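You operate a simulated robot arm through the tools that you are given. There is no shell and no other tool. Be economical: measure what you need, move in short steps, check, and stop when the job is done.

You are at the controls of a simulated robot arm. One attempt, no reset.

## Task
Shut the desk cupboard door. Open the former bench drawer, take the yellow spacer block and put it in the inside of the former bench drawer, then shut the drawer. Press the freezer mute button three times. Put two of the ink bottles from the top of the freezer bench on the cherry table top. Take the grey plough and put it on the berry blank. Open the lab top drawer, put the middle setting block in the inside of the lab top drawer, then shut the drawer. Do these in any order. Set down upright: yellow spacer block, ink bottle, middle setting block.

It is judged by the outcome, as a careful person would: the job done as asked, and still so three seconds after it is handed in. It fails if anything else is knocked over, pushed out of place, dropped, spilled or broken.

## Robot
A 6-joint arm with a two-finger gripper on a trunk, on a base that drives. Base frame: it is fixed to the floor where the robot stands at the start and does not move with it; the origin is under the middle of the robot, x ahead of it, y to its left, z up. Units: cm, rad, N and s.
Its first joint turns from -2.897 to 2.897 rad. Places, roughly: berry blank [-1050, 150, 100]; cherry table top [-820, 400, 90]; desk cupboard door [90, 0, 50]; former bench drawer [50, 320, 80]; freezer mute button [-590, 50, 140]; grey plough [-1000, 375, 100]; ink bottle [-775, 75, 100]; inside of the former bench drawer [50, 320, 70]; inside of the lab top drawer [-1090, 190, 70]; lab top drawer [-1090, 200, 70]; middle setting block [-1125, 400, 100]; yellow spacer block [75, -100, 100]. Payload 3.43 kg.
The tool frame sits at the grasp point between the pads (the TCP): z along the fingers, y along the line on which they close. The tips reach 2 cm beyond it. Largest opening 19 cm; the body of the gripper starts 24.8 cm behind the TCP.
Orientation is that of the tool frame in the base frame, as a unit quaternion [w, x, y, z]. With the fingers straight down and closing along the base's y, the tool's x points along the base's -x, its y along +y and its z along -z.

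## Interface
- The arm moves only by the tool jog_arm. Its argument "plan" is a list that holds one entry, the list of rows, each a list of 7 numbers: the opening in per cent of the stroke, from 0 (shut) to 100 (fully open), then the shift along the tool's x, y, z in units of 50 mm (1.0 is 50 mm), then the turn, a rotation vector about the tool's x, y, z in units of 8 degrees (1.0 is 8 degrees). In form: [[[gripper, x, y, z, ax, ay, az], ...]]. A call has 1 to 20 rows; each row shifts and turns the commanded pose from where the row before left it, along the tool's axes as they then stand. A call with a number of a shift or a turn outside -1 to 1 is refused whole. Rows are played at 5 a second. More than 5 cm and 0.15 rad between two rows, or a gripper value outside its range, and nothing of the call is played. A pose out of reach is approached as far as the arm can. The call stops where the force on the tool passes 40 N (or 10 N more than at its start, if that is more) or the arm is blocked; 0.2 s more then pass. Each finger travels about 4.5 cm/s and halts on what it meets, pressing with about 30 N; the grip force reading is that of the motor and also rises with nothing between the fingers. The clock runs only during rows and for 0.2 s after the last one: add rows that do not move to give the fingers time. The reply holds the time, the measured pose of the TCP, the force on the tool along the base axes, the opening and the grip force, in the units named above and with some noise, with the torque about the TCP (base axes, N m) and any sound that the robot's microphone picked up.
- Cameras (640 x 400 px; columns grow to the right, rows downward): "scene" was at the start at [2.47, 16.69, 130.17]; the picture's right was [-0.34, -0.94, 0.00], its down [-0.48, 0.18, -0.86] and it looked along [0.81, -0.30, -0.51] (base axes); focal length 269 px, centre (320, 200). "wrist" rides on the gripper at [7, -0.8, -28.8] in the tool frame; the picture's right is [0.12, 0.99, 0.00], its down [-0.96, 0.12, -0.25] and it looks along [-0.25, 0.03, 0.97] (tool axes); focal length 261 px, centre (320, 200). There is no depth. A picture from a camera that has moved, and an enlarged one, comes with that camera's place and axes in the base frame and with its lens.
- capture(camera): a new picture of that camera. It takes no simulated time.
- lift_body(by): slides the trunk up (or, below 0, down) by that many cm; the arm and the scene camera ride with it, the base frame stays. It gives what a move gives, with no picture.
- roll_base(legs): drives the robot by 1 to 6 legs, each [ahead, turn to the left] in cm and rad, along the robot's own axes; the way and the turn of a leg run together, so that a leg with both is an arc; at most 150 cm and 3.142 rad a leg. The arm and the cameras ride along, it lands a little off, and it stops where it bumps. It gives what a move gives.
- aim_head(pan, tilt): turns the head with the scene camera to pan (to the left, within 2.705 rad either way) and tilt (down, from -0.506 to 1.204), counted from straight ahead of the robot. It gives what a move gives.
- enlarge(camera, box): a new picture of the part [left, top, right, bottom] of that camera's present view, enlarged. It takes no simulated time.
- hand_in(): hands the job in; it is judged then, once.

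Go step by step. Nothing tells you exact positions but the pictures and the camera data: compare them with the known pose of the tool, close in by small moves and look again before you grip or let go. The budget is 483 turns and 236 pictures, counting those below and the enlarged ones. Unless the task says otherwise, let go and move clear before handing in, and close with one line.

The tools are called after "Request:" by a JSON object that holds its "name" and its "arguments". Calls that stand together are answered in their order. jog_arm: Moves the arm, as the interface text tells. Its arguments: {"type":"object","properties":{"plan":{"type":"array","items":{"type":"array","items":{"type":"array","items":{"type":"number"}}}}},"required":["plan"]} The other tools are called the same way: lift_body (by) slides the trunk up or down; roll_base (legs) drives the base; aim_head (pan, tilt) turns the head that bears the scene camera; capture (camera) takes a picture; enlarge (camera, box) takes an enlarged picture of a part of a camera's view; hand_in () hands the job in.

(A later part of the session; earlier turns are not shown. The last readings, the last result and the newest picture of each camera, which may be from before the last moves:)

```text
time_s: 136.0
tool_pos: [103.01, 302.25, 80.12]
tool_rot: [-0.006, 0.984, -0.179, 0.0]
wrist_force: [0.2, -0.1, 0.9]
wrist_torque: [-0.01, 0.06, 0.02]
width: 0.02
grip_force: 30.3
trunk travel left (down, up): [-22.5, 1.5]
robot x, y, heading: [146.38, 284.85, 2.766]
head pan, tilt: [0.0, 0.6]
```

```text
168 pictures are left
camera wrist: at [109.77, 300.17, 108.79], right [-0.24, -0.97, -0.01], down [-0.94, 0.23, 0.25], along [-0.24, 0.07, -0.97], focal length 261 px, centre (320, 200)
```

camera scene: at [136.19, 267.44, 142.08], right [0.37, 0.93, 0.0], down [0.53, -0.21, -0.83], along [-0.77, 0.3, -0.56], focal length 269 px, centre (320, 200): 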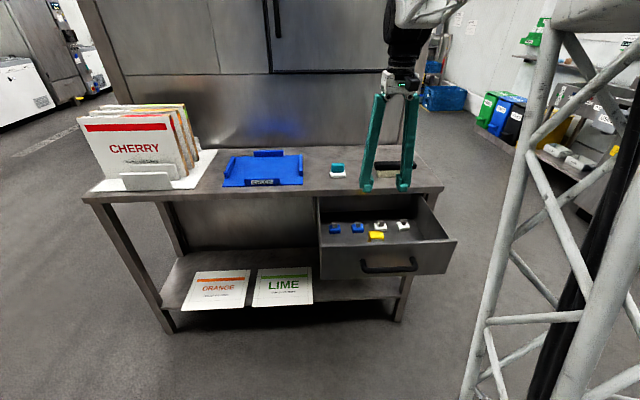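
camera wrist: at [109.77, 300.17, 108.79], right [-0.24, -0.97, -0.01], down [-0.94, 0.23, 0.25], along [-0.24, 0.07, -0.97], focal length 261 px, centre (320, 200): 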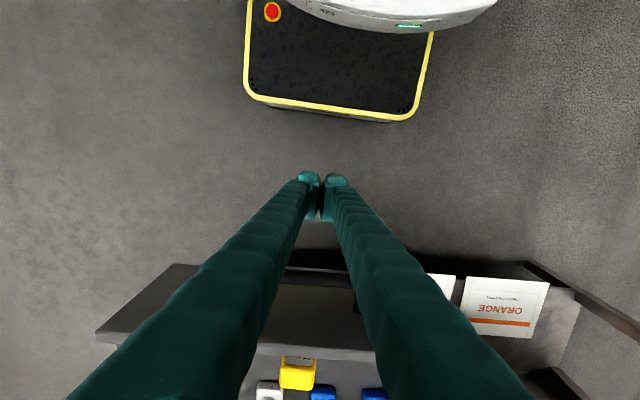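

Request:
{"name": "jog_arm", "arguments": {"plan": [[[0, -0.5, 0, 0, 0, 0, 0], [0, -0.3, 0, 0, 0, 0, 0], [0, -0.25, 0, 0, 0, 0, 0], [0, -0.25, 0, 0, 0, 0, 0], [0, -0.25, 0, 0, 0, 0, 0], [0, -0.25, 0, 0, 0, 0, 0], [0, -0.25, 0, 0, 0, 0, 0], [0, -0.25, 0, 0, 0, 0, 0], [0, -0.25, 0, 0, 0, 0, 0], [0, -0.25, 0, 0, 0, 0, 0], [0, -0.25, 0, 0, 0, 0, 0], [0, -0.25, 0, 0, 0, 0, 0], [0, -0.25, 0, 0, 0, 0, 0], [0, -0.25, 0, 0, 0, 0, 0], [0, -0.25, 0, 0, 0, 0, 0], [0, -0.25, 0, 0, 0, 0, 0], [0, -0.25, 0, 0, 0, 0, 0], [0, -0.25, 0, 0, 0, 0, 0], [0, -0.25, 0, 0, 0, 0, 0], [0, -0.25, 0, 0, 0, 0, 0]]]}}

Request:
{"name": "capture", "arguments": {"camera": "scene"}}

```text
time_s: 140.2
tool_pos: [78.11, 311.64, 79.99]
tool_rot: [-0.006, 0.984, -0.179, 0.0]
wrist_force: [0.9, -0.2, 0.3]
wrist_torque: [0.0, 0.04, 0.0]
width: 0.0
grip_force: 30.0
trunk travel left (down, up): [-22.5, 1.5]
robot x, y, heading: [145.93, 284.87, 2.768]
head pan, tilt: [0.0, 0.6]
```

```text
167 pictures are left
camera scene: at [136.2, 267.44, 142.08], right [0.37, 0.93, 0.0], down [0.53, -0.21, -0.83], along [-0.77, 0.3, -0.56], focal length 269 px, centre (320, 200)
```

scene: 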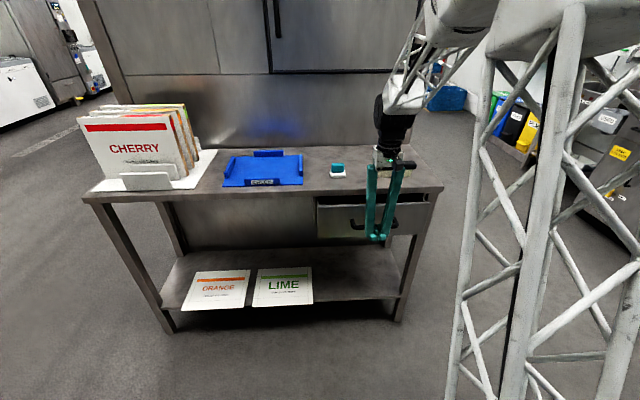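

Request:
{"name": "jog_arm", "arguments": {"plan": [[[0, -0.2, 0, 0, 0, 0, 0], [0, -0.2, 0, 0, 0, 0, 0], [0, -0.2, 0, 0, 0, 0, 0], [0, -0.2, 0, 0, 0, 0, 0], [0, -0.2, 0, 0, 0, 0, 0], [0, -0.2, 0, 0, 0, 0, 0], [0, -0.2, 0, 0, 0, 0, 0], [0, -0.2, 0, 0, 0, 0, 0], [0, -0.2, 0, 0, 0, 0, 0], [0, -0.2, 0, 0, 0, 0, 0]]]}}

Request:
{"name": "enlarge", "arguments": {"camera": "scene", "box": [300, 150, 460, 250]}}

```text
time_s: 141.9
tool_pos: [71.87, 313.97, 79.8]
tool_rot: [-0.005, 0.984, -0.18, 0.007]
wrist_force: [1.1, -0.9, -6.1]
wrist_torque: [-0.02, -0.16, 0.0]
width: 0.0
grip_force: 30.0
trunk travel left (down, up): [-22.5, 1.5]
robot x, y, heading: [146.24, 284.92, 2.76]
head pan, tilt: [0.0, 0.6]
stopped in row 8: the force on the tool passed its limit at 50 N (the readings are from after the stop); the commanded pose is now the measured one
```

```text
4.00 times, centred on (380, 200) of scene
camera zoom: at [136.22, 267.43, 142.07], right [0.37, 0.93, 0.0], down [0.53, -0.21, -0.83], along [-0.77, 0.3, -0.56], focal length 1077 px, centre (80, 200)
```

zoom: 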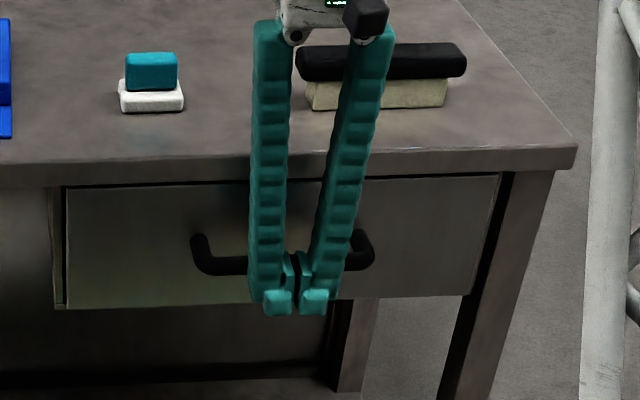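

Drawer shut. I'll retract the arm, tuck it in, and drive toward the corridor.

Request:
{"name": "jog_arm", "arguments": {"plan": [[[0, 0.5, 0, 0, 0, 0, 0], [0, 0.9, 0, 0, 0, 0, 0], [0, 0.9, 0, 0, 0, 0, 0], [0, 0.9, 0, 0, 0, 0, 0], [0, 0.9, 0, -0.3, 0, 0, 0], [0, 0, 0, -1, 0, 0, 0], [0, 0, 0, -1, 0, 0, 0], [0, 0, 0, -1, 0, 0, 0], [0, 0, 0, -1, 0, 0, 0], [0, 0, 0, -1, 0, 0, 0], [0, 0, 0, -1, 0, 0, 0], [0, 0, 0, -1, 0, 0, 0], [0, 0, 0, 0, 0, 0, 0]]]}}

Request:
{"name": "enlarge", "arguments": {"camera": "scene", "box": [300, 150, 460, 250]}}

Request:
{"name": "roll_base", "arguments": {"legs": [[0, 1.496], [127, 0], [127, 0], [126, 0]]}}

```text
time_s: 144.8
tool_pos: [90.69, 306.65, 116.56]
tool_rot: [-0.005, 0.984, -0.178, 0.007]
wrist_force: [-0.6, -0.2, -0.1]
wrist_torque: [-0.02, 0.03, 0.02]
width: 0.0
grip_force: 29.8
trunk travel left (down, up): [-22.5, 1.5]
robot x, y, heading: [146.22, 284.85, 2.766]
head pan, tilt: [0.0, 0.6]
```

```text
4.00 times, centred on (380, 200) of scene
camera zoom: at [136.22, 267.43, 142.08], right [0.37, 0.93, 0.0], down [0.53, -0.21, -0.83], along [-0.77, 0.3, -0.56], focal length 1077 px, centre (80, 200)
```

zoom: 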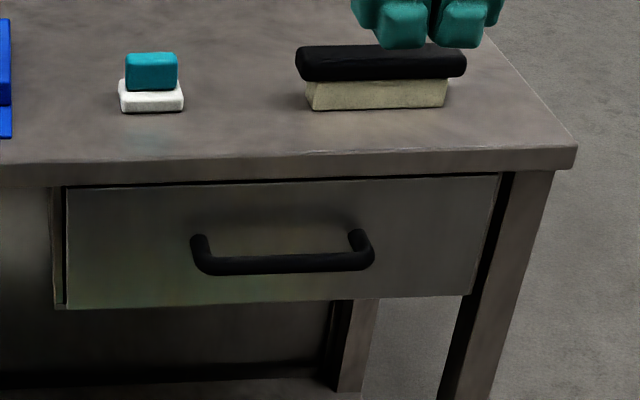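

```text
time_s: 167.1
tool_pos: [-37.71, -115.97, 116.47]
tool_rot: [-0.008, 0.828, 0.561, 0.001]
wrist_force: [0.2, 0.0, 0.2]
wrist_torque: [-0.03, 0.05, 0.03]
width: 0.01
grip_force: 29.8
trunk travel left (down, up): [-22.5, 1.5]
robot x, y, heading: [-15.35, -61.03, -1.971]
head pan, tilt: [0.0, 0.6]
```

Request:
{"name": "roll_base", "arguments": {"legs": [[0, -1.503]]}}

Request:
{"name": "aim_head", "arguments": {"pan": 0.15, "tilt": 0.25}}

Request:
{"name": "capture", "arguments": {"camera": "scene"}}

```text
time_s: 171.3
tool_pos: [-71.89, -43.15, 116.56]
tool_rot: [-0.006, 0.99, -0.144, 0.006]
wrist_force: [-0.2, -0.7, -0.8]
wrist_torque: [0.04, -0.01, 0.0]
width: 0.01
grip_force: 29.7
trunk travel left (down, up): [-22.5, 1.5]
robot x, y, heading: [-15.1, -60.56, 2.836]
head pan, tilt: [0.0, 0.6]
```

```text
time_s: 172.1
tool_pos: [-71.92, -43.18, 116.59]
tool_rot: [-0.004, 0.99, -0.144, 0.006]
wrist_force: [-0.4, 0.0, 0.6]
wrist_torque: [0.05, 0.01, 0.04]
width: 0.0
grip_force: 30.5
trunk travel left (down, up): [-22.5, 1.5]
robot x, y, heading: [-15.28, -60.63, 2.836]
head pan, tilt: [0.15, 0.25]
```

```text
164 pictures are left
camera scene: at [-24.49, -80.18, 145.29], right [0.16, 0.99, 0.0], down [0.24, -0.04, -0.97], along [-0.96, 0.15, -0.25], focal length 269 px, centre (320, 200)
```

scene: 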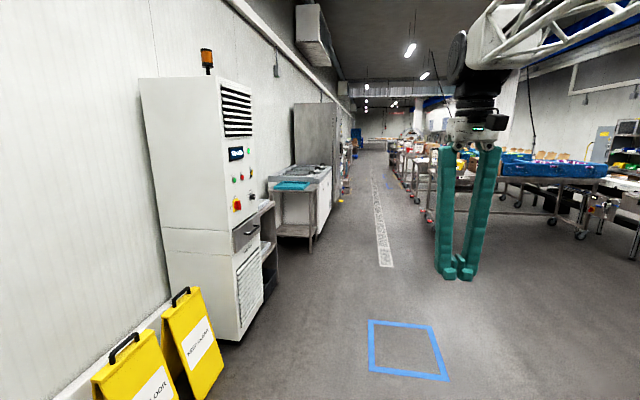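

Request:
{"name": "roll_base", "arguments": {"legs": [[0, -0.027], [140, 0], [140, 0], [140, 0]]}}

Request:
{"name": "aim_head", "arguments": {"pan": 0.3, "tilt": 0.2}}

Request:
{"name": "capture", "arguments": {"camera": "scene"}}

```text
time_s: 192.7
tool_pos: [-461.8, 118.64, 116.46]
tool_rot: [-0.005, 0.983, -0.183, 0.007]
wrist_force: [-0.9, 0.1, 0.4]
wrist_torque: [-0.01, -0.02, -0.02]
width: 0.02
grip_force: 30.3
trunk travel left (down, up): [-22.5, 1.5]
robot x, y, heading: [-406.42, 96.83, 2.755]
head pan, tilt: [0.15, 0.25]
```

```text
time_s: 193.4
tool_pos: [-461.91, 118.61, 116.55]
tool_rot: [-0.005, 0.983, -0.183, 0.007]
wrist_force: [-0.1, 0.3, -0.8]
wrist_torque: [0.01, -0.01, -0.02]
width: 0.01
grip_force: 30.4
trunk travel left (down, up): [-22.5, 1.5]
robot x, y, heading: [-406.68, 96.6, 2.759]
head pan, tilt: [0.3, 0.201]
```

```text
163 pictures are left
camera scene: at [-417.71, 76.59, 145.76], right [0.08, 1.0, 0.0], down [0.2, -0.02, -0.98], along [-0.98, 0.08, -0.2], focal length 269 px, centre (320, 200)
```

scene: 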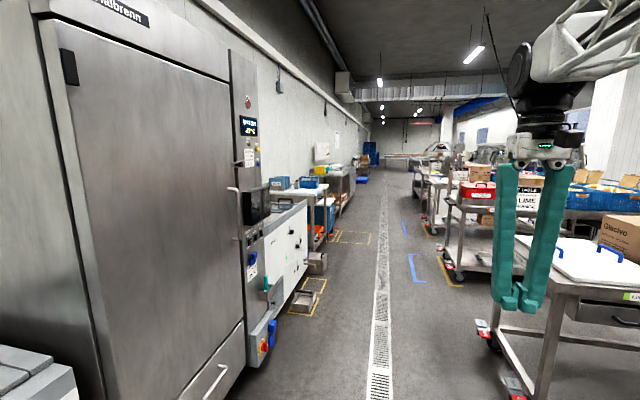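

Request:
{"name": "enlarge", "arguments": {"camera": "scene", "box": [210, 80, 330, 330]}}

Request:
{"name": "enlarge", "arguments": {"camera": "scene", "box": [225, 85, 289, 185]}}

```text
1.60 times, centred on (270, 205) of scene
camera zoom: at [-417.71, 76.59, 145.76], right [0.08, 1.0, 0.0], down [0.2, -0.02, -0.98], along [-0.98, 0.08, -0.2], focal length 431 px, centre (400, 192)
```

zoom: 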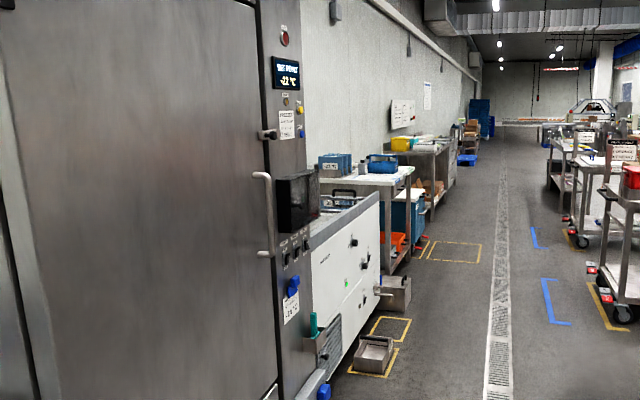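

```text
4.00 times, centred on (257, 135) of scene
camera zoom: at [-417.71, 76.59, 145.76], right [0.08, 1.0, 0.0], down [0.2, -0.02, -0.98], along [-0.98, 0.08, -0.2], focal length 1077 px, centre (572, 460)
```

zoom: 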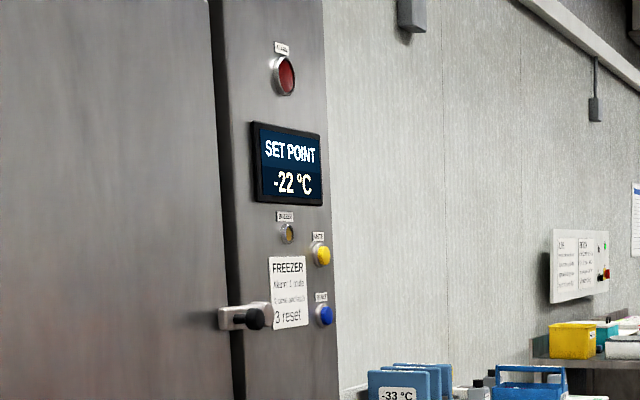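

Request:
{"name": "roll_base", "arguments": {"legs": [[0, 0.219], [80, 0], [80, 0], [0, 1.396]]}}

Request:
{"name": "aim_head", "arguments": {"pan": 0.0, "tilt": 0.2}}

Request:
{"name": "capture", "arguments": {"camera": "scene"}}

```text
time_s: 206.0
tool_pos: [-584.93, 66.13, 116.49]
tool_rot: [-0.009, 0.814, 0.581, 0.001]
wrist_force: [0.7, 0.5, -0.7]
wrist_torque: [0.0, -0.04, -0.02]
width: 0.0
grip_force: 30.1
trunk travel left (down, up): [-22.5, 1.5]
robot x, y, heading: [-564.85, 122.4, -1.915]
head pan, tilt: [0.3, 0.201]
```

```text
time_s: 206.8
tool_pos: [-584.79, 66.18, 116.5]
tool_rot: [-0.008, 0.814, 0.581, 0.001]
wrist_force: [-0.4, -0.4, -1.2]
wrist_torque: [0.01, 0.05, 0.03]
width: 0.0
grip_force: 30.0
trunk travel left (down, up): [-22.5, 1.5]
robot x, y, heading: [-564.78, 122.39, -1.918]
head pan, tilt: [0.0, 0.201]
```

```text
160 pictures are left
camera scene: at [-547.3, 112.4, 145.76], right [-0.94, 0.34, 0.0], down [0.07, 0.19, -0.98], along [-0.33, -0.92, -0.2], focal length 269 px, centre (320, 200)
```

scene: 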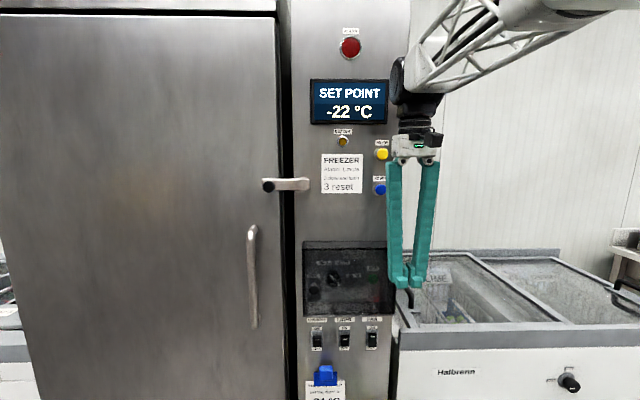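

Request:
{"name": "enlarge", "arguments": {"camera": "scene", "box": [310, 120, 406, 200]}}

```text
5.00 times, centred on (358, 160) of scene
camera zoom: at [-547.3, 112.4, 145.76], right [-0.94, 0.34, 0.0], down [0.07, 0.19, -0.98], along [-0.33, -0.92, -0.2], focal length 1346 px, centre (130, 400)
```

zoom: 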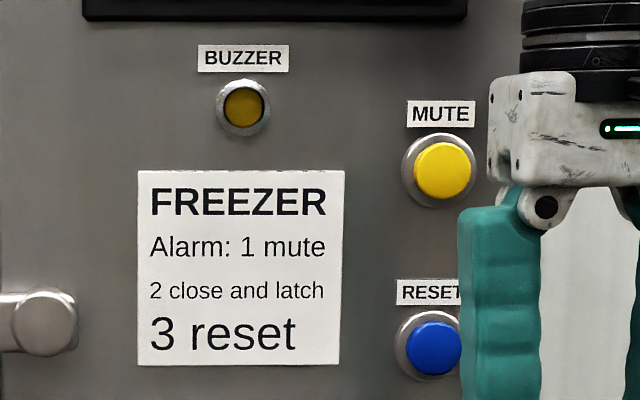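

Request:
{"name": "roll_base", "arguments": {"legs": [[-30, 0]]}}

Request:
{"name": "jog_arm", "arguments": {"plan": [[[0, -1, 0, 0, 0, 0, 0], [0, -1, 0, 0, 0, 0, 0], [0, -1, 0, 0, 0, 0, 0], [0, -0.8, 0, 0, 0, 0, 0], [0, 0, 0, -0.9, 0, 0, 0], [0, 0, 0, -0.9, 0, 0, 0], [0, 0, 0, -0.9, 0, 0, 0], [0, 0, 0, -0.9, 0, 0, 0], [0, 0, 0, -0.9, 0, 0, 0], [0, 0, 0, 0, 0, 0, 0]]]}}

Request:
{"name": "jog_arm", "arguments": {"plan": [[[0, 0, 0, 0, 0, -1, 0], [0, 0, 0, 0, 0, -1, 0], [0, 0, 0, 0, 0, -1, 0], [0, 0, 0, 0, 0, -1, 0], [0, 0, 0, 0, 0, -1, 0], [0, 0, 0, 0, 0, -1, 0], [0, 0, 0, 0, 0, -1, 0], [0, 0, 0, 0, 0, -1, 0], [0, 0, 0, 0, 0, -1, 0], [0, 0, 0, 0, 0, -1, 0], [0, 0, 0, 0, 0, -1, 0], [0, 0, 0, 0, 0, -0.25, 0], [0, 0, 0, 0, 0, 0, 0]]]}}

Request:
{"name": "capture", "arguments": {"camera": "scene"}}

Request:
{"name": "capture", "arguments": {"camera": "wrist"}}

```text
time_s: 208.8
tool_pos: [-574.86, 94.55, 116.46]
tool_rot: [-0.008, 0.815, 0.579, 0.001]
wrist_force: [-0.5, 0.1, -0.4]
wrist_torque: [0.04, -0.04, -0.04]
width: 0.0
grip_force: 29.4
trunk travel left (down, up): [-22.5, 1.5]
robot x, y, heading: [-554.57, 150.92, -1.925]
head pan, tilt: [0.0, 0.201]
```

```text
time_s: 211.0
tool_pos: [-580.55, 77.58, 135.32]
tool_rot: [-0.004, 0.816, 0.578, -0.006]
wrist_force: [-0.8, -0.3, 0.9]
wrist_torque: [-0.1, 0.01, 0.03]
width: 0.0
grip_force: 29.9
out of reach, approached as far as the arm can: row 9
trunk travel left (down, up): [-22.5, 1.5]
robot x, y, heading: [-554.72, 150.59, -1.924]
head pan, tilt: [0.0, 0.201]
```

```text
time_s: 213.8
tool_pos: [-580.48, 77.58, 135.47]
tool_rot: [0.405, 0.577, 0.415, -0.576]
wrist_force: [-0.6, -0.7, 0.3]
wrist_torque: [0.01, 0.03, 0.0]
width: 0.0
grip_force: 29.5
trunk travel left (down, up): [-22.5, 1.5]
robot x, y, heading: [-554.48, 150.6, -1.928]
head pan, tilt: [0.0, 0.201]
```

```text
158 pictures are left
camera scene: at [-537.07, 140.5, 145.76], right [-0.94, 0.35, 0.0], down [0.07, 0.19, -0.98], along [-0.34, -0.92, -0.2], focal length 269 px, centre (320, 200)
```

scene: 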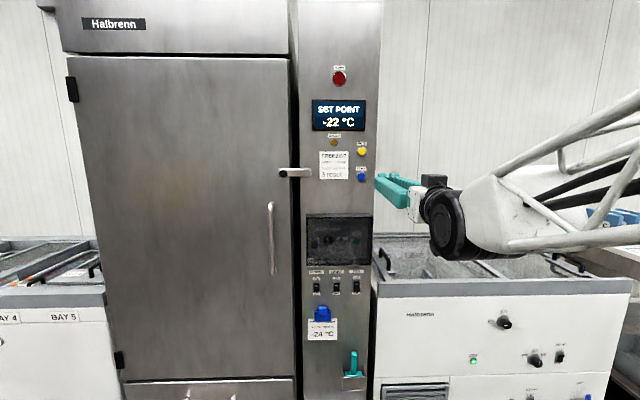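

```text
157 pictures are left
camera wrist: at [-571.91, 105.11, 128.83], right [0.94, -0.32, -0.13], down [0.2, 0.18, 0.96], along [-0.29, -0.93, 0.23], focal length 261 px, centre (320, 200)
```

wrist: 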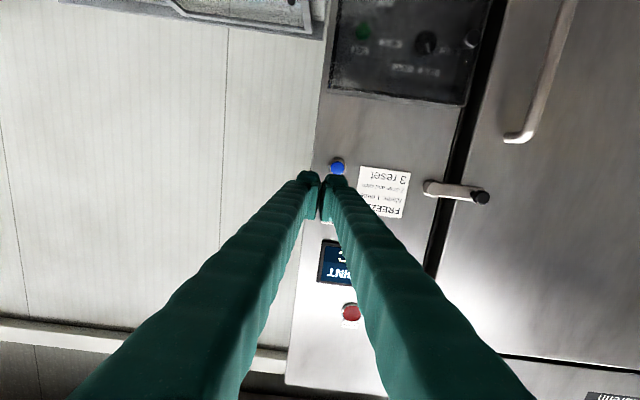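

Request:
{"name": "jog_arm", "arguments": {"plan": [[[0, -0.8, 0.33, 0, 0, 0, 0], [0, -0.8, 0.34, 0, 0, 0, 0], [0, 0, 0, 0.8, 0, 0, 0], [0, 0, 0, 0.8, 0, 0, 0], [0, 0, 0, 0.8, 0, 0, 0], [0, 0, 0, 0.6, 0, 0, 0], [0, 0, 0, 0, 0, 0, 0]]]}}

Request:
{"name": "capture", "arguments": {"camera": "wrist"}}

Request:
{"name": "enlarge", "arguments": {"camera": "scene", "box": [300, 120, 428, 200]}}

```text
time_s: 215.4
tool_pos: [-582.67, 61.99, 143.25]
tool_rot: [0.404, 0.577, 0.416, -0.575]
wrist_force: [0.9, 0.8, -0.4]
wrist_torque: [-0.02, 0.0, -0.01]
width: 0.01
grip_force: 31.1
trunk travel left (down, up): [-22.5, 1.5]
robot x, y, heading: [-554.37, 150.47, -1.923]
head pan, tilt: [0.0, 0.201]
```

```text
156 pictures are left
camera wrist: at [-574.03, 89.54, 136.62], right [0.94, -0.32, -0.13], down [0.2, 0.18, 0.96], along [-0.29, -0.93, 0.23], focal length 261 px, centre (320, 200)
```

wrist: 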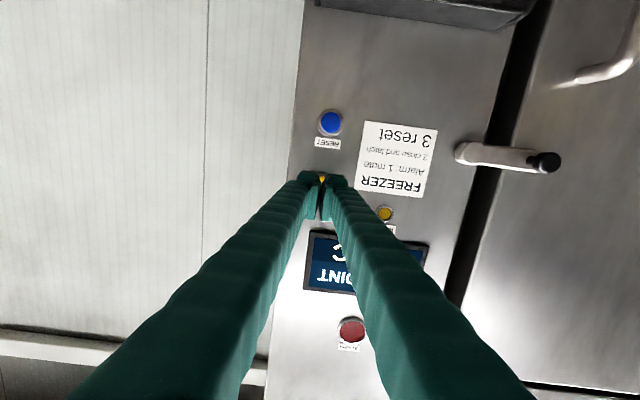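

```text
5.00 times, centred on (364, 160) of scene
camera zoom: at [-537.08, 140.48, 145.75], right [-0.94, 0.35, 0.0], down [0.07, 0.19, -0.98], along [-0.34, -0.92, -0.2], focal length 1346 px, centre (100, 400)
```

zoom: 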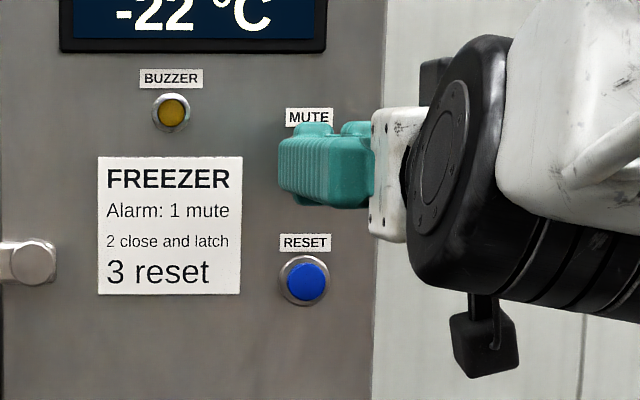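

Request:
{"name": "jog_arm", "arguments": {"plan": [[[0, -0.03, 0.06, 0.4, 0, 0, 0], [0, 0, 0, 0.4, 0, 0, 0], [0, 0, 0, 0.3, 0, 0, 0], [0, 0, 0, 0.06, 0, 0, 0], [0, 0, 0, 0.06, 0, 0, 0], [0, 0, 0, 0.06, 0, 0, 0], [0, 0, 0, 0.06, 0, 0, 0], [0, 0, 0, 0, 0, 0, 0]]]}}

Request:
{"name": "enlarge", "arguments": {"camera": "scene", "box": [300, 120, 428, 200]}}

```text
time_s: 217.2
tool_pos: [-584.23, 55.53, 143.27]
tool_rot: [0.403, 0.577, 0.416, -0.575]
wrist_force: [-0.2, -0.3, -0.9]
wrist_torque: [0.02, -0.01, 0.01]
width: 0.0
grip_force: 30.4
trunk travel left (down, up): [-22.5, 1.5]
robot x, y, heading: [-554.09, 150.39, -1.923]
head pan, tilt: [0.0, 0.201]
```

```text
5.00 times, centred on (364, 160) of scene
camera zoom: at [-537.07, 140.49, 145.76], right [-0.94, 0.35, 0.0], down [0.07, 0.19, -0.98], along [-0.34, -0.92, -0.2], focal length 1346 px, centre (100, 400)
```

zoom: 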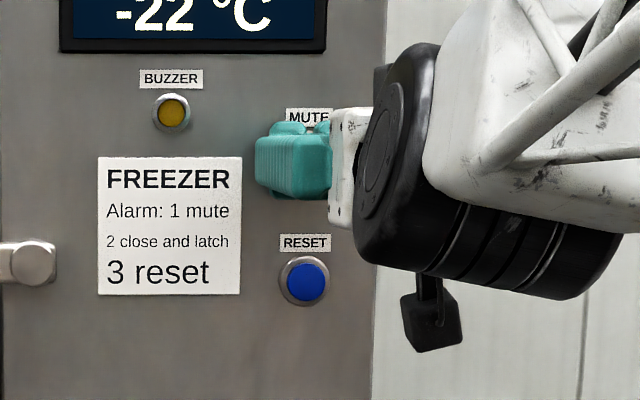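

Request:
{"name": "jog_arm", "arguments": {"plan": [[[0, 0, 0, 0.06, 0, 0, 0], [0, 0, 0, 0.06, 0, 0, 0], [0, 0, 0, 0.06, 0, 0, 0], [0, 0, 0, 0.06, 0, 0, 0], [0, 0, 0, 0, 0, 0, 0]]]}}

```text
time_s: 218.4
tool_pos: [-584.43, 54.61, 143.44]
tool_rot: [0.404, 0.577, 0.415, -0.575]
wrist_force: [4.7, 19.5, -7.8]
wrist_torque: [0.1, -0.03, 0.03]
width: 0.58
grip_force: 34.1
trunk travel left (down, up): [-22.5, 1.5]
robot x, y, heading: [-554.21, 150.22, -1.925]
head pan, tilt: [0.0, 0.201]
heard: click
```

First press clicked. I'll back off and press again.

Request:
{"name": "jog_arm", "arguments": {"plan": [[[0, 0, 0, -0.15, 0, 0, 0], [0, 0, 0, -0.15, 0, 0, 0], [0, 0, 0, -0.1, 0, 0, 0], [0, 0, 0, 0, 0, 0, 0], [0, 0, 0, 0, 0, 0, 0]]]}}

Request:
{"name": "jog_arm", "arguments": {"plan": [[[0, 0, 0, 0.1, 0, 0, 0], [0, 0, 0, 0.1, 0, 0, 0], [0, 0, 0, 0.06, 0, 0, 0], [0, 0, 0, 0.06, 0, 0, 0], [0, 0, 0, 0.06, 0, 0, 0], [0, 0, 0, 0.02, 0, 0, 0], [0, 0, 0, 0, 0, 0, 0]]]}}

```text
time_s: 219.6
tool_pos: [-583.95, 56.47, 143.48]
tool_rot: [0.404, 0.577, 0.416, -0.575]
wrist_force: [-0.1, 0.3, -1.3]
wrist_torque: [-0.01, 0.0, 0.01]
width: 0.02
grip_force: 34.3
trunk travel left (down, up): [-22.5, 1.5]
robot x, y, heading: [-554.19, 150.89, -1.925]
head pan, tilt: [0.0, 0.201]
```

```text
time_s: 221.2
tool_pos: [-584.53, 54.85, 143.4]
tool_rot: [0.405, 0.577, 0.416, -0.575]
wrist_force: [5.3, 17.5, -7.3]
wrist_torque: [0.08, 0.06, 0.07]
width: 0.61
grip_force: 33.8
trunk travel left (down, up): [-22.5, 1.5]
robot x, y, heading: [-554.69, 150.59, -1.928]
head pan, tilt: [0.0, 0.201]
heard: click
```

Request:
{"name": "jog_arm", "arguments": {"plan": [[[0, 0, 0, -0.15, 0, 0, 0], [0, 0, 0, -0.15, 0, 0, 0], [0, 0, 0, -0.1, 0, 0, 0], [0, 0, 0, 0, 0, 0, 0], [0, 0, 0, 0, 0, 0, 0]]]}}

Request:
{"name": "jog_arm", "arguments": {"plan": [[[0, 0, 0, 0.1, 0, 0, 0], [0, 0, 0, 0.1, 0, 0, 0], [0, 0, 0, 0.06, 0, 0, 0], [0, 0, 0, 0.06, 0, 0, 0], [0, 0, 0, 0.06, 0, 0, 0], [0, 0, 0, 0.02, 0, 0, 0], [0, 0, 0, 0, 0, 0, 0]]]}}

```text
time_s: 222.4
tool_pos: [-583.83, 56.57, 143.43]
tool_rot: [0.404, 0.577, 0.415, -0.576]
wrist_force: [0.2, -0.1, 0.0]
wrist_torque: [-0.01, 0.0, -0.03]
width: 0.0
grip_force: 34.6
trunk travel left (down, up): [-22.5, 1.5]
robot x, y, heading: [-554.58, 150.78, -1.925]
head pan, tilt: [0.0, 0.201]
```

```text
time_s: 224.0
tool_pos: [-584.44, 54.66, 143.45]
tool_rot: [0.405, 0.577, 0.415, -0.575]
wrist_force: [7.6, 21.6, -3.4]
wrist_torque: [0.01, 0.02, 0.1]
width: 0.6
grip_force: 34.5
trunk travel left (down, up): [-22.5, 1.5]
robot x, y, heading: [-554.44, 150.58, -1.92]
head pan, tilt: [0.0, 0.201]
heard: click
```

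Three clicks heard. I'll retract and return the tool to pointing down.

Request:
{"name": "jog_arm", "arguments": {"plan": [[[0, 0, 0, -0.4, 0, 0, 0], [0, 0, 0, -0.9, 0, 0, 0], [0, 0, 0, -0.9, 0, 0, 0], [0, 0, 0, -0.9, 0, 0, 0], [0, 0.9, 0, 0, 0, 0, 0], [0, 0.9, 0, 0, 0, 0, 0], [0, 0.9, 0, 0, 0, 0, 0], [0, 0.9, 0, 0, 0, 0, 0]]]}}

Request:
{"name": "jog_arm", "arguments": {"plan": [[[0, 0, 0, 0, 0, 1, 0], [0, 0, 0, 0, 0, 1, 0], [0, 0, 0, 0, 0, 1, 0], [0, 0, 0, 0, 0, 1, 0], [0, 0, 0, 0, 0, 1, 0], [0, 0, 0, 0, 0, 1, 0], [0, 0, 0, 0, 0, 1, 0], [0, 0, 0, 0, 0, 1, 0], [0, 0, 0, 0, 0, 1, 0], [0, 0, 0, 0, 0, 1, 0], [0, 0, 0, 0, 0, 1, 0], [0, 0, 0, 0, 0, 0.25, 0], [0, 1, 0, 0, 0, 0, 0], [0, 1, 0, 0, 0, 0, 0], [0, 1, 0, 0, 0, 0, 0], [0, 1, 0, 0, 0, 0, 0], [0, 0, 0, 0, 0, 0, 0]]]}}

Request:
{"name": "aim_head", "arguments": {"pan": -0.9, "tilt": 0.3}}

Request:
{"name": "capture", "arguments": {"camera": "scene"}}

```text
time_s: 225.8
tool_pos: [-579.6, 69.48, 125.45]
tool_rot: [0.404, 0.577, 0.415, -0.576]
wrist_force: [0.5, 0.4, 0.1]
wrist_torque: [0.05, -0.05, -0.01]
width: 0.0
grip_force: 35.1
trunk travel left (down, up): [-22.5, 1.5]
robot x, y, heading: [-554.45, 150.36, -1.921]
head pan, tilt: [0.0, 0.201]
```

```text
time_s: 229.4
tool_pos: [-572.56, 88.46, 125.87]
tool_rot: [-0.009, 0.815, 0.579, 0.001]
wrist_force: [-0.2, 1.4, -0.2]
wrist_torque: [-0.1, 0.02, 0.02]
width: 0.02
grip_force: 34.4
out of reach, approached as far as the arm can: row 3, 4
trunk travel left (down, up): [-22.5, 1.5]
robot x, y, heading: [-554.53, 150.57, -1.922]
head pan, tilt: [0.0, 0.201]
```

```text
time_s: 230.6
tool_pos: [-572.65, 88.42, 125.91]
tool_rot: [-0.009, 0.815, 0.58, 0.002]
wrist_force: [0.0, 0.0, 0.9]
wrist_torque: [0.02, 0.02, 0.0]
width: 0.01
grip_force: 34.2
trunk travel left (down, up): [-22.5, 1.5]
robot x, y, heading: [-554.31, 150.49, -1.923]
head pan, tilt: [-0.901, 0.3]
```

```text
153 pictures are left
camera scene: at [-542.73, 146.31, 144.83], right [-0.31, 0.95, 0.0], down [0.28, 0.09, -0.96], along [-0.91, -0.3, -0.3], focal length 269 px, centre (320, 200)
```

scene: 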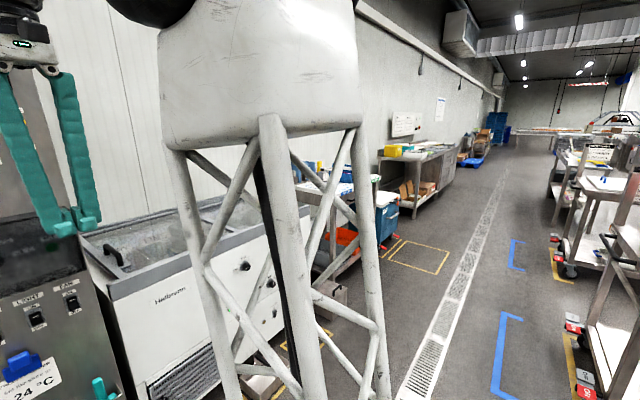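

Request:
{"name": "roll_base", "arguments": {"legs": [[0, -1.423], [92, 0], [92, 0]]}}

Request:
{"name": "aim_head", "arguments": {"pan": 1.0, "tilt": 0.35}}

Request:
{"name": "capture", "arguments": {"camera": "scene"}}

Request:
{"name": "aim_head", "arguments": {"pan": -0.3, "tilt": 0.25}}

Request:
{"name": "capture", "arguments": {"camera": "scene"}}

```text
time_s: 243.2
tool_pos: [-792.73, 191.41, 125.9]
tool_rot: [-0.006, 0.997, -0.077, 0.006]
wrist_force: [-0.3, -0.2, 0.8]
wrist_torque: [-0.04, 0.01, 0.02]
width: 0.0
grip_force: 34.3
trunk travel left (down, up): [-22.5, 1.5]
robot x, y, heading: [-728.44, 184.86, 2.968]
head pan, tilt: [-0.901, 0.3]
```

```text
time_s: 245.1
tool_pos: [-792.82, 191.38, 125.82]
tool_rot: [-0.006, 0.997, -0.077, 0.007]
wrist_force: [-0.8, 0.8, -0.6]
wrist_torque: [-0.01, 0.01, -0.01]
width: 0.0
grip_force: 34.3
trunk travel left (down, up): [-22.5, 1.5]
robot x, y, heading: [-728.25, 184.46, 2.972]
head pan, tilt: [1.0, 0.351]
```

```text
152 pictures are left
camera scene: at [-732.11, 157.32, 144.36], right [-0.74, 0.68, 0.0], down [0.23, 0.25, -0.94], along [-0.63, -0.69, -0.34], focal length 269 px, centre (320, 200)
```

scene: 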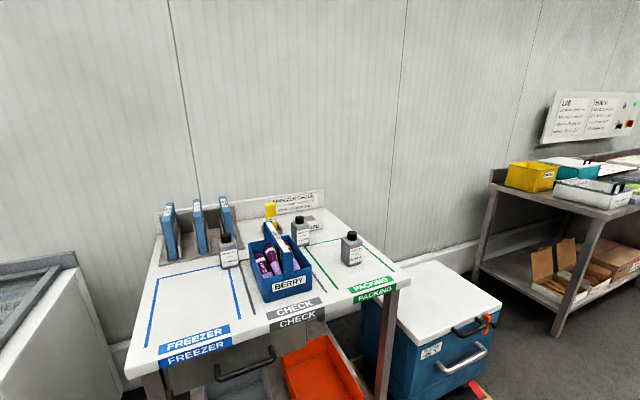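

```text
time_s: 246.6
tool_pos: [-792.71, 191.4, 125.93]
tool_rot: [-0.006, 0.997, -0.076, 0.007]
wrist_force: [1.1, 0.3, -0.2]
wrist_torque: [0.0, 0.0, -0.01]
width: 0.01
grip_force: 33.8
trunk travel left (down, up): [-22.5, 1.5]
robot x, y, heading: [-728.54, 184.83, 2.966]
head pan, tilt: [-0.3, 0.25]
```

```text
151 pictures are left
camera scene: at [-734.14, 168.41, 145.3], right [0.45, 0.89, 0.0], down [0.22, -0.11, -0.97], along [-0.86, 0.44, -0.25], focal length 269 px, centre (320, 200)
```

scene: 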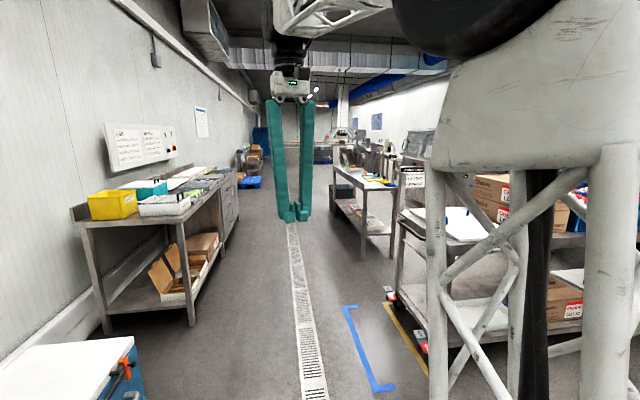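

Request:
{"name": "roll_base", "arguments": {"legs": [[0, 0.576], [43, 0], [0, 0.869]]}}

Request:
{"name": "aim_head", "arguments": {"pan": 0.0, "tilt": 0.6}}

Request:
{"name": "capture", "arguments": {"camera": "scene"}}

Request:
{"name": "capture", "arguments": {"camera": "wrist"}}

```text
time_s: 253.2
tool_pos: [-779.91, 105.95, 125.94]
tool_rot: [-0.009, 0.793, 0.609, 0.001]
wrist_force: [0.7, -0.1, 0.1]
wrist_torque: [0.0, 0.01, 0.04]
width: 0.0
grip_force: 34.8
trunk travel left (down, up): [-22.5, 1.5]
robot x, y, heading: [-766.6, 169.16, -1.846]
head pan, tilt: [-0.3, 0.25]
```

```text
time_s: 254.1
tool_pos: [-779.85, 105.96, 125.95]
tool_rot: [-0.009, 0.793, 0.609, 0.001]
wrist_force: [0.3, 0.6, 0.4]
wrist_torque: [0.03, -0.03, -0.02]
width: 0.01
grip_force: 33.9
trunk travel left (down, up): [-22.5, 1.5]
robot x, y, heading: [-766.32, 169.62, -1.848]
head pan, tilt: [0.0, 0.6]
```

```text
150 pictures are left
camera scene: at [-748.21, 161.09, 142.09], right [-0.96, 0.27, 0.0], down [0.15, 0.54, -0.83], along [-0.23, -0.79, -0.56], focal length 269 px, centre (320, 200)
```

scene: 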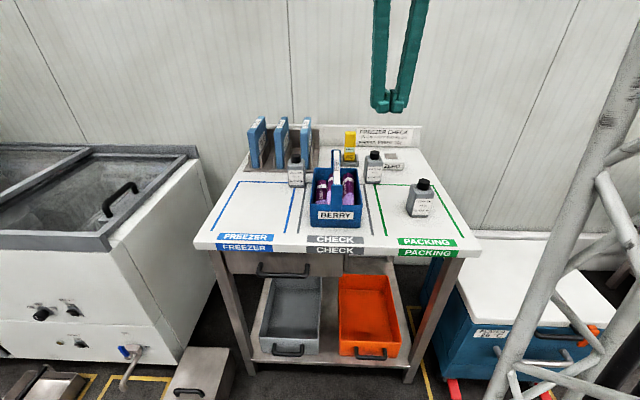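

```text
149 pictures are left
camera wrist: at [-778.64, 112.53, 154.82], right [0.99, -0.14, -0.01], down [-0.13, -0.96, 0.23], along [-0.04, -0.23, -0.97], focal length 261 px, centre (320, 200)
```

wrist: 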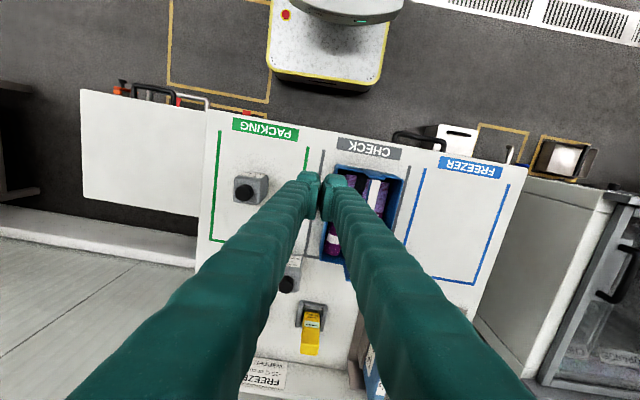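

Request:
{"name": "jog_arm", "arguments": {"plan": [[[65, -0.28, -0.755, 0, 0, 0, 0], [65, -0.28, -0.755, 0, 0, 0, 0], [65, -0.28, -0.755, 0, 0, 0, 0], [65, -0.28, -0.755, 0, 0, 0, 0], [65, 0, 0, 0.6, 0, 0, 0], [65, 0, 0, 0, 0, 0, 0], [65, 0, 0, 0, 0, 0, 0]]]}}

Request:
{"name": "enlarge", "arguments": {"camera": "wrist", "box": [220, 110, 420, 235]}}

Request:
{"name": "enlarge", "arguments": {"camera": "scene", "box": [320, 140, 480, 240]}}

```text
time_s: 255.7
tool_pos: [-795.69, 104.53, 122.89]
tool_rot: [-0.009, 0.793, 0.61, 0.001]
wrist_force: [-0.3, 0.4, 0.2]
wrist_torque: [0.04, 0.0, 0.04]
width: 12.33
grip_force: 0.0
trunk travel left (down, up): [-22.5, 1.5]
robot x, y, heading: [-766.6, 169.37, -1.848]
head pan, tilt: [0.0, 0.6]
```

```text
3.20 times, centred on (320, 172) of wrist
camera zoom: at [-794.55, 111.13, 151.73], right [0.99, -0.14, -0.01], down [-0.13, -0.96, 0.23], along [-0.04, -0.23, -0.97], focal length 834 px, centre (320, 288)
```

zoom: 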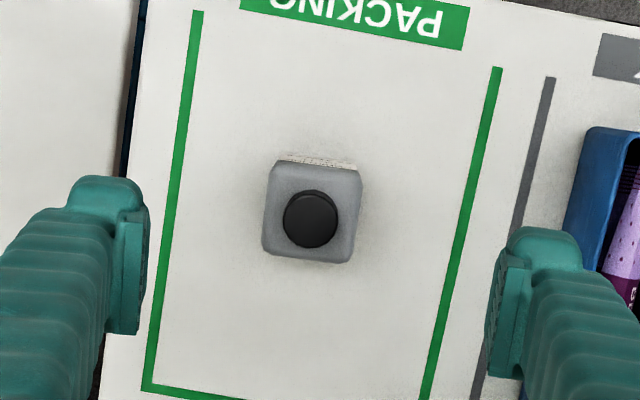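

```text
4.00 times, centred on (400, 190) of scene
camera zoom: at [-748.21, 161.08, 142.08], right [-0.96, 0.27, 0.0], down [0.15, 0.54, -0.83], along [-0.23, -0.79, -0.56], focal length 1077 px, centre (0, 240)
```

zoom: 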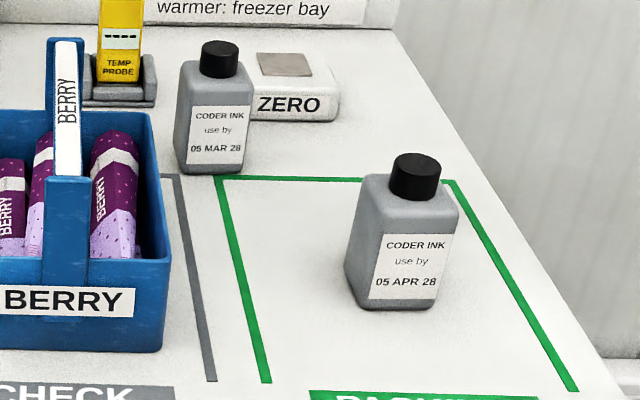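

Request:
{"name": "jog_arm", "arguments": {"plan": [[[60, -0.37, -0.055, 0.4, 0, 0, 0], [60, 0, 0, 0.9, 0, 0, 0], [60, 0, 0, 0.9, 0, 0, 0], [60, 0, 0, 0.9, 0, 0, 0], [60, 0, 0, 0.9, 0, 0, 0], [60, 0, 0, 0, 0, 0, 0]]]}}

Request:
{"name": "capture", "arguments": {"camera": "wrist"}}

Request:
{"name": "enlarge", "arguments": {"camera": "scene", "box": [320, 140, 480, 240]}}

```text
time_s: 257.1
tool_pos: [-796.83, 102.82, 102.65]
tool_rot: [-0.008, 0.792, 0.61, 0.001]
wrist_force: [-0.1, 0.3, -0.3]
wrist_torque: [0.03, -0.03, -0.01]
width: 11.39
grip_force: 0.0
trunk travel left (down, up): [-22.5, 1.5]
robot x, y, heading: [-766.52, 169.49, -1.849]
head pan, tilt: [0.0, 0.6]
```

```text
146 pictures are left
camera wrist: at [-795.64, 109.47, 131.57], right [0.99, -0.14, -0.01], down [-0.13, -0.96, 0.23], along [-0.04, -0.23, -0.97], focal length 261 px, centre (320, 200)
```

wrist: 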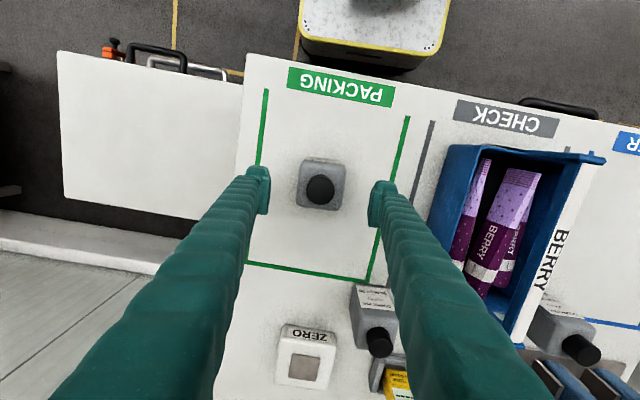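

```text
4.00 times, centred on (400, 190) of scene
camera zoom: at [-748.21, 161.08, 142.08], right [-0.96, 0.27, 0.0], down [0.15, 0.54, -0.82], along [-0.23, -0.79, -0.57], focal length 1077 px, centre (0, 240)
```

zoom: 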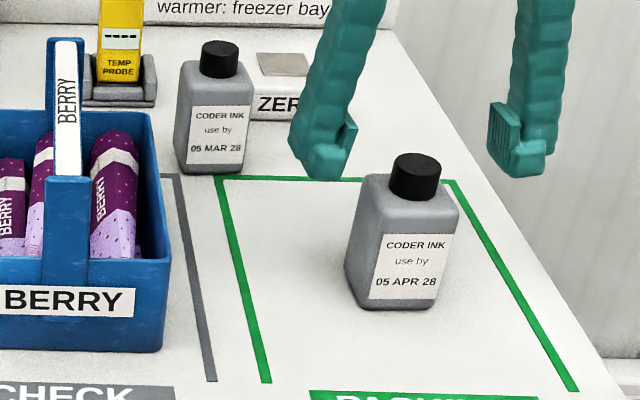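

Request:
{"name": "jog_arm", "arguments": {"plan": [[[60, 0.15, 0, 0.5, 0, 0, 0], [60, 0, 0, 0.5, 0, 0, 0], [60, 0, 0, 0.44, 0, 0, 0], [60, 0, 0, 0, 0, 0, 0]]]}}

Request:
{"name": "enlarge", "arguments": {"camera": "scene", "box": [320, 140, 480, 240]}}

```text
time_s: 258.1
tool_pos: [-796.94, 103.75, 95.53]
tool_rot: [-0.009, 0.792, 0.61, 0.001]
wrist_force: [0.2, 0.0, 0.1]
wrist_torque: [0.01, -0.01, -0.01]
width: 11.4
grip_force: 0.1
trunk travel left (down, up): [-22.5, 1.5]
robot x, y, heading: [-766.5, 169.56, -1.852]
head pan, tilt: [0.0, 0.6]
```

```text
4.00 times, centred on (400, 190) of scene
camera zoom: at [-748.21, 161.09, 142.08], right [-0.96, 0.27, 0.0], down [0.15, 0.54, -0.83], along [-0.23, -0.79, -0.57], focal length 1077 px, centre (0, 240)
```

zoom: 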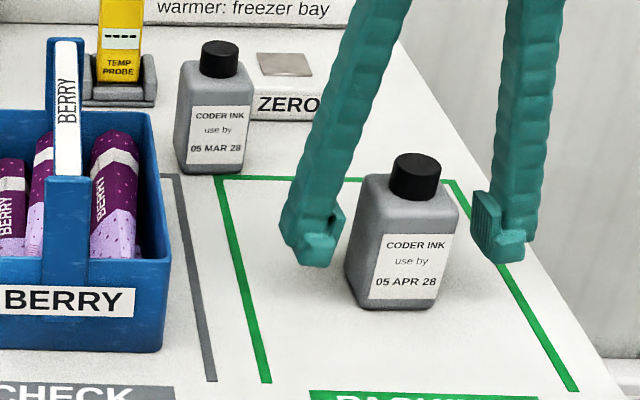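

Request:
{"name": "jog_arm", "arguments": {"plan": [[[60, 0, 0, 0.22, 0, 0, 0], [0, 0, 0, 0, 0, 0, 0], [0, 0, 0, 0, 0, 0, 0], [0, 0, 0, 0, 0, 0, 0], [0, 0, 0, 0, 0, 0, 0], [0, 0, 0, 0, 0, 0, 0], [0, 0, 0, 0, 0, 0, 0]]]}}

Request:
{"name": "enlarge", "arguments": {"camera": "scene", "box": [320, 140, 480, 240]}}

```text
time_s: 259.7
tool_pos: [-796.76, 103.65, 94.52]
tool_rot: [-0.008, 0.793, 0.609, 0.001]
wrist_force: [1.0, 0.9, 1.1]
wrist_torque: [-0.02, -0.19, 0.03]
width: 6.02
grip_force: 29.7
trunk travel left (down, up): [-22.5, 1.5]
robot x, y, heading: [-766.58, 169.47, -1.848]
head pan, tilt: [0.0, 0.6]
```

```text
4.00 times, centred on (400, 190) of scene
camera zoom: at [-748.2, 161.09, 142.08], right [-0.96, 0.27, 0.0], down [0.15, 0.54, -0.83], along [-0.23, -0.79, -0.56], focal length 1077 px, centre (0, 240)
```

zoom: 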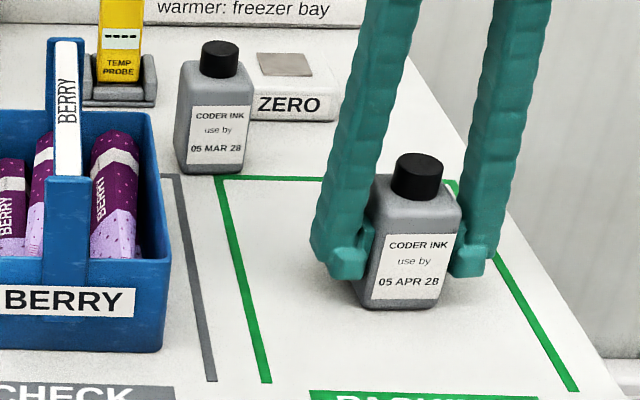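

Request:
{"name": "jog_arm", "arguments": {"plan": [[[0, 0, 0, -0.3, 0, 0, 0], [0, 0, 0, -0.7, 0, 0, 0], [0, 0, 0, -0.9, 0, 0, 0], [0, 0, 0, -0.9, 0, 0, 0], [0, 0, 0, -0.9, 0, 0, 0], [0, 0, 0, -0.9, 0, 0, 0], [0, 0.8, 0.1, 0, 0, 0, 0], [0, 0.8, 0.4, 0, 0, 0, 0], [0, 0.8, 0.5, 0, 0, 0, 0], [0, 0.8, 0.5, 0, 0, 0, 0], [0, 0.8, 0.5, 0, 0, 0, 0], [0, 0, 0, 0, 0, 0, 0]]]}}

Request:
{"name": "aim_head", "arguments": {"pan": 2.6, "tilt": 0.3}}

Request:
{"name": "capture", "arguments": {"camera": "scene"}}

Request:
{"name": "aim_head", "arguments": {"pan": -2.6, "tilt": 0.3}}

Request:
{"name": "capture", "arguments": {"camera": "scene"}}

```text
time_s: 262.3
tool_pos: [-781.91, 120.33, 117.98]
tool_rot: [-0.009, 0.793, 0.61, 0.0]
wrist_force: [-1.0, 0.6, -3.1]
wrist_torque: [-0.08, -0.01, -0.01]
width: 6.01
grip_force: 30.3
trunk travel left (down, up): [-22.5, 1.5]
robot x, y, heading: [-766.76, 169.09, -1.848]
head pan, tilt: [0.0, 0.6]
```

```text
time_s: 264.6
tool_pos: [-781.87, 120.59, 117.97]
tool_rot: [-0.007, 0.793, 0.61, 0.0]
wrist_force: [-0.1, 0.3, -3.2]
wrist_torque: [0.06, 0.01, 0.0]
width: 5.98
grip_force: 30.5
trunk travel left (down, up): [-22.5, 1.5]
robot x, y, heading: [-766.54, 169.73, -1.852]
head pan, tilt: [2.601, 0.3]
```

```text
142 pictures are left
camera scene: at [-738.97, 175.97, 144.83], right [0.68, -0.73, 0.0], down [-0.22, -0.2, -0.96], along [0.7, 0.65, -0.3], focal length 269 px, centre (320, 200)
```

scene: 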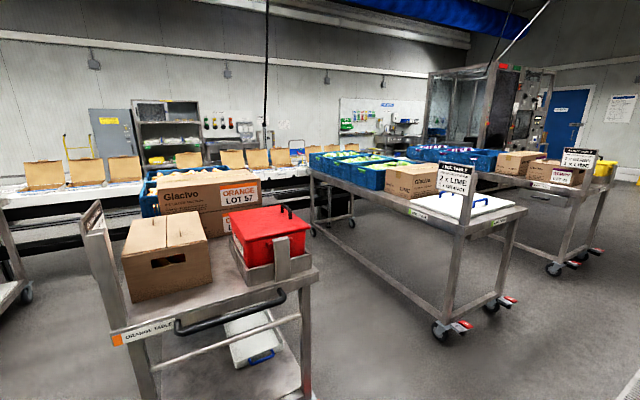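

```text
time_s: 268.7
tool_pos: [-781.87, 120.46, 117.87]
tool_rot: [-0.009, 0.793, 0.609, 0.002]
wrist_force: [-0.3, 0.2, -2.2]
wrist_torque: [0.02, 0.01, 0.01]
width: 6.01
grip_force: 29.7
trunk travel left (down, up): [-22.5, 1.5]
robot x, y, heading: [-766.61, 169.28, -1.847]
head pan, tilt: [-2.601, 0.3]
```

```text
141 pictures are left
camera scene: at [-748.22, 178.6, 144.83], right [0.97, 0.26, 0.0], down [0.08, -0.29, -0.96], along [-0.25, 0.92, -0.3], focal length 269 px, centre (320, 200)
```

scene: 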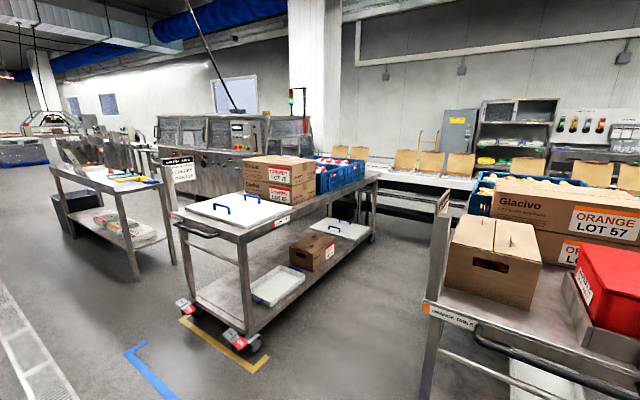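

Request:
{"name": "enlarge", "arguments": {"camera": "scene", "box": [140, 130, 400, 290]}}

```text
2.46 times, centred on (270, 210) of scene
camera zoom: at [-748.22, 178.6, 144.83], right [0.97, 0.26, 0.0], down [0.08, -0.29, -0.96], along [-0.25, 0.92, -0.3], focal length 663 px, centre (443, 175)
```

zoom: 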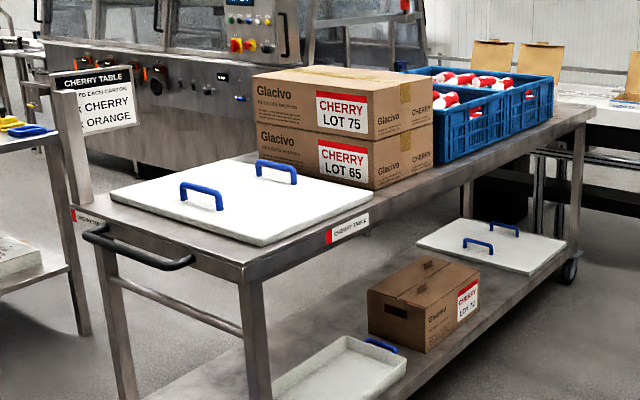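

Request:
{"name": "roll_base", "arguments": {"legs": [[0, -1.885], [54, 0], [55, 0], [0, -1.32]]}}

Request:
{"name": "aim_head", "arguments": {"pan": 0.0, "tilt": 0.55}}

Request:
{"name": "capture", "arguments": {"camera": "scene"}}

Request:
{"name": "capture", "arguments": {"camera": "wrist"}}

```text
time_s: 282.6
tool_pos: [-843.29, 276.5, 118.01]
tool_rot: [-0.001, -0.613, 0.79, -0.008]
wrist_force: [-0.3, 0.5, -3.2]
wrist_torque: [-0.02, 0.0, 0.0]
width: 5.99
grip_force: 30.1
trunk travel left (down, up): [-22.5, 1.5]
robot x, y, heading: [-858.29, 227.5, 1.303]
head pan, tilt: [-2.601, 0.3]
```

```text
time_s: 284.9
tool_pos: [-843.12, 276.51, 117.95]
tool_rot: [0.0, -0.613, 0.79, -0.008]
wrist_force: [0.1, 0.6, -3.1]
wrist_torque: [-0.03, -0.03, 0.01]
width: 6.01
grip_force: 29.8
trunk travel left (down, up): [-22.5, 1.5]
robot x, y, heading: [-858.41, 227.31, 1.302]
head pan, tilt: [0.0, 0.55]
```

```text
139 pictures are left
camera scene: at [-871.53, 221.33, 143.64], right [-0.59, -0.8, 0.0], down [-0.33, 0.25, -0.91], along [0.73, -0.54, -0.41], focal length 269 px, centre (320, 200)
```

scene: 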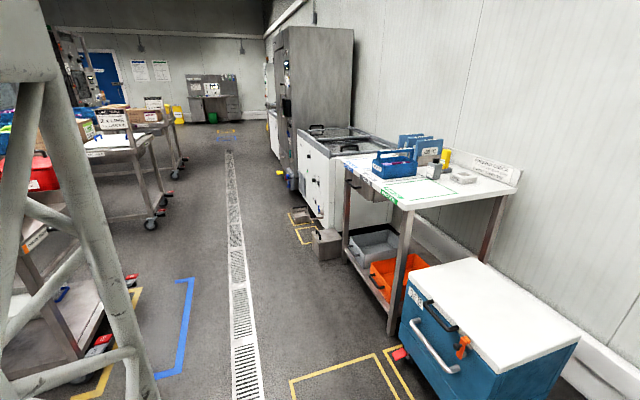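

```text
138 pictures are left
camera wrist: at [-844.36, 269.85, 146.87], right [-0.99, 0.13, -0.01], down [0.13, 0.96, 0.23], along [0.04, 0.23, -0.97], focal length 261 px, centre (320, 200)
```

wrist: 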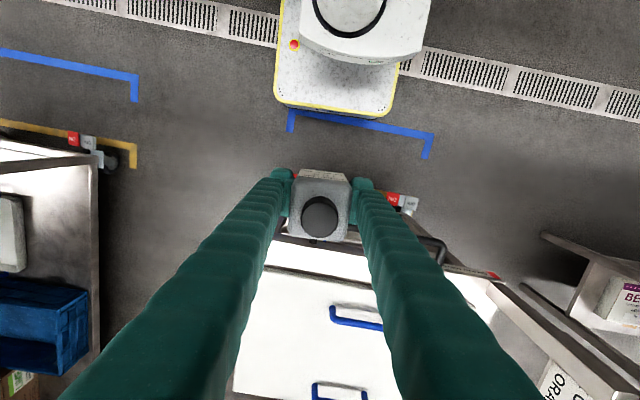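

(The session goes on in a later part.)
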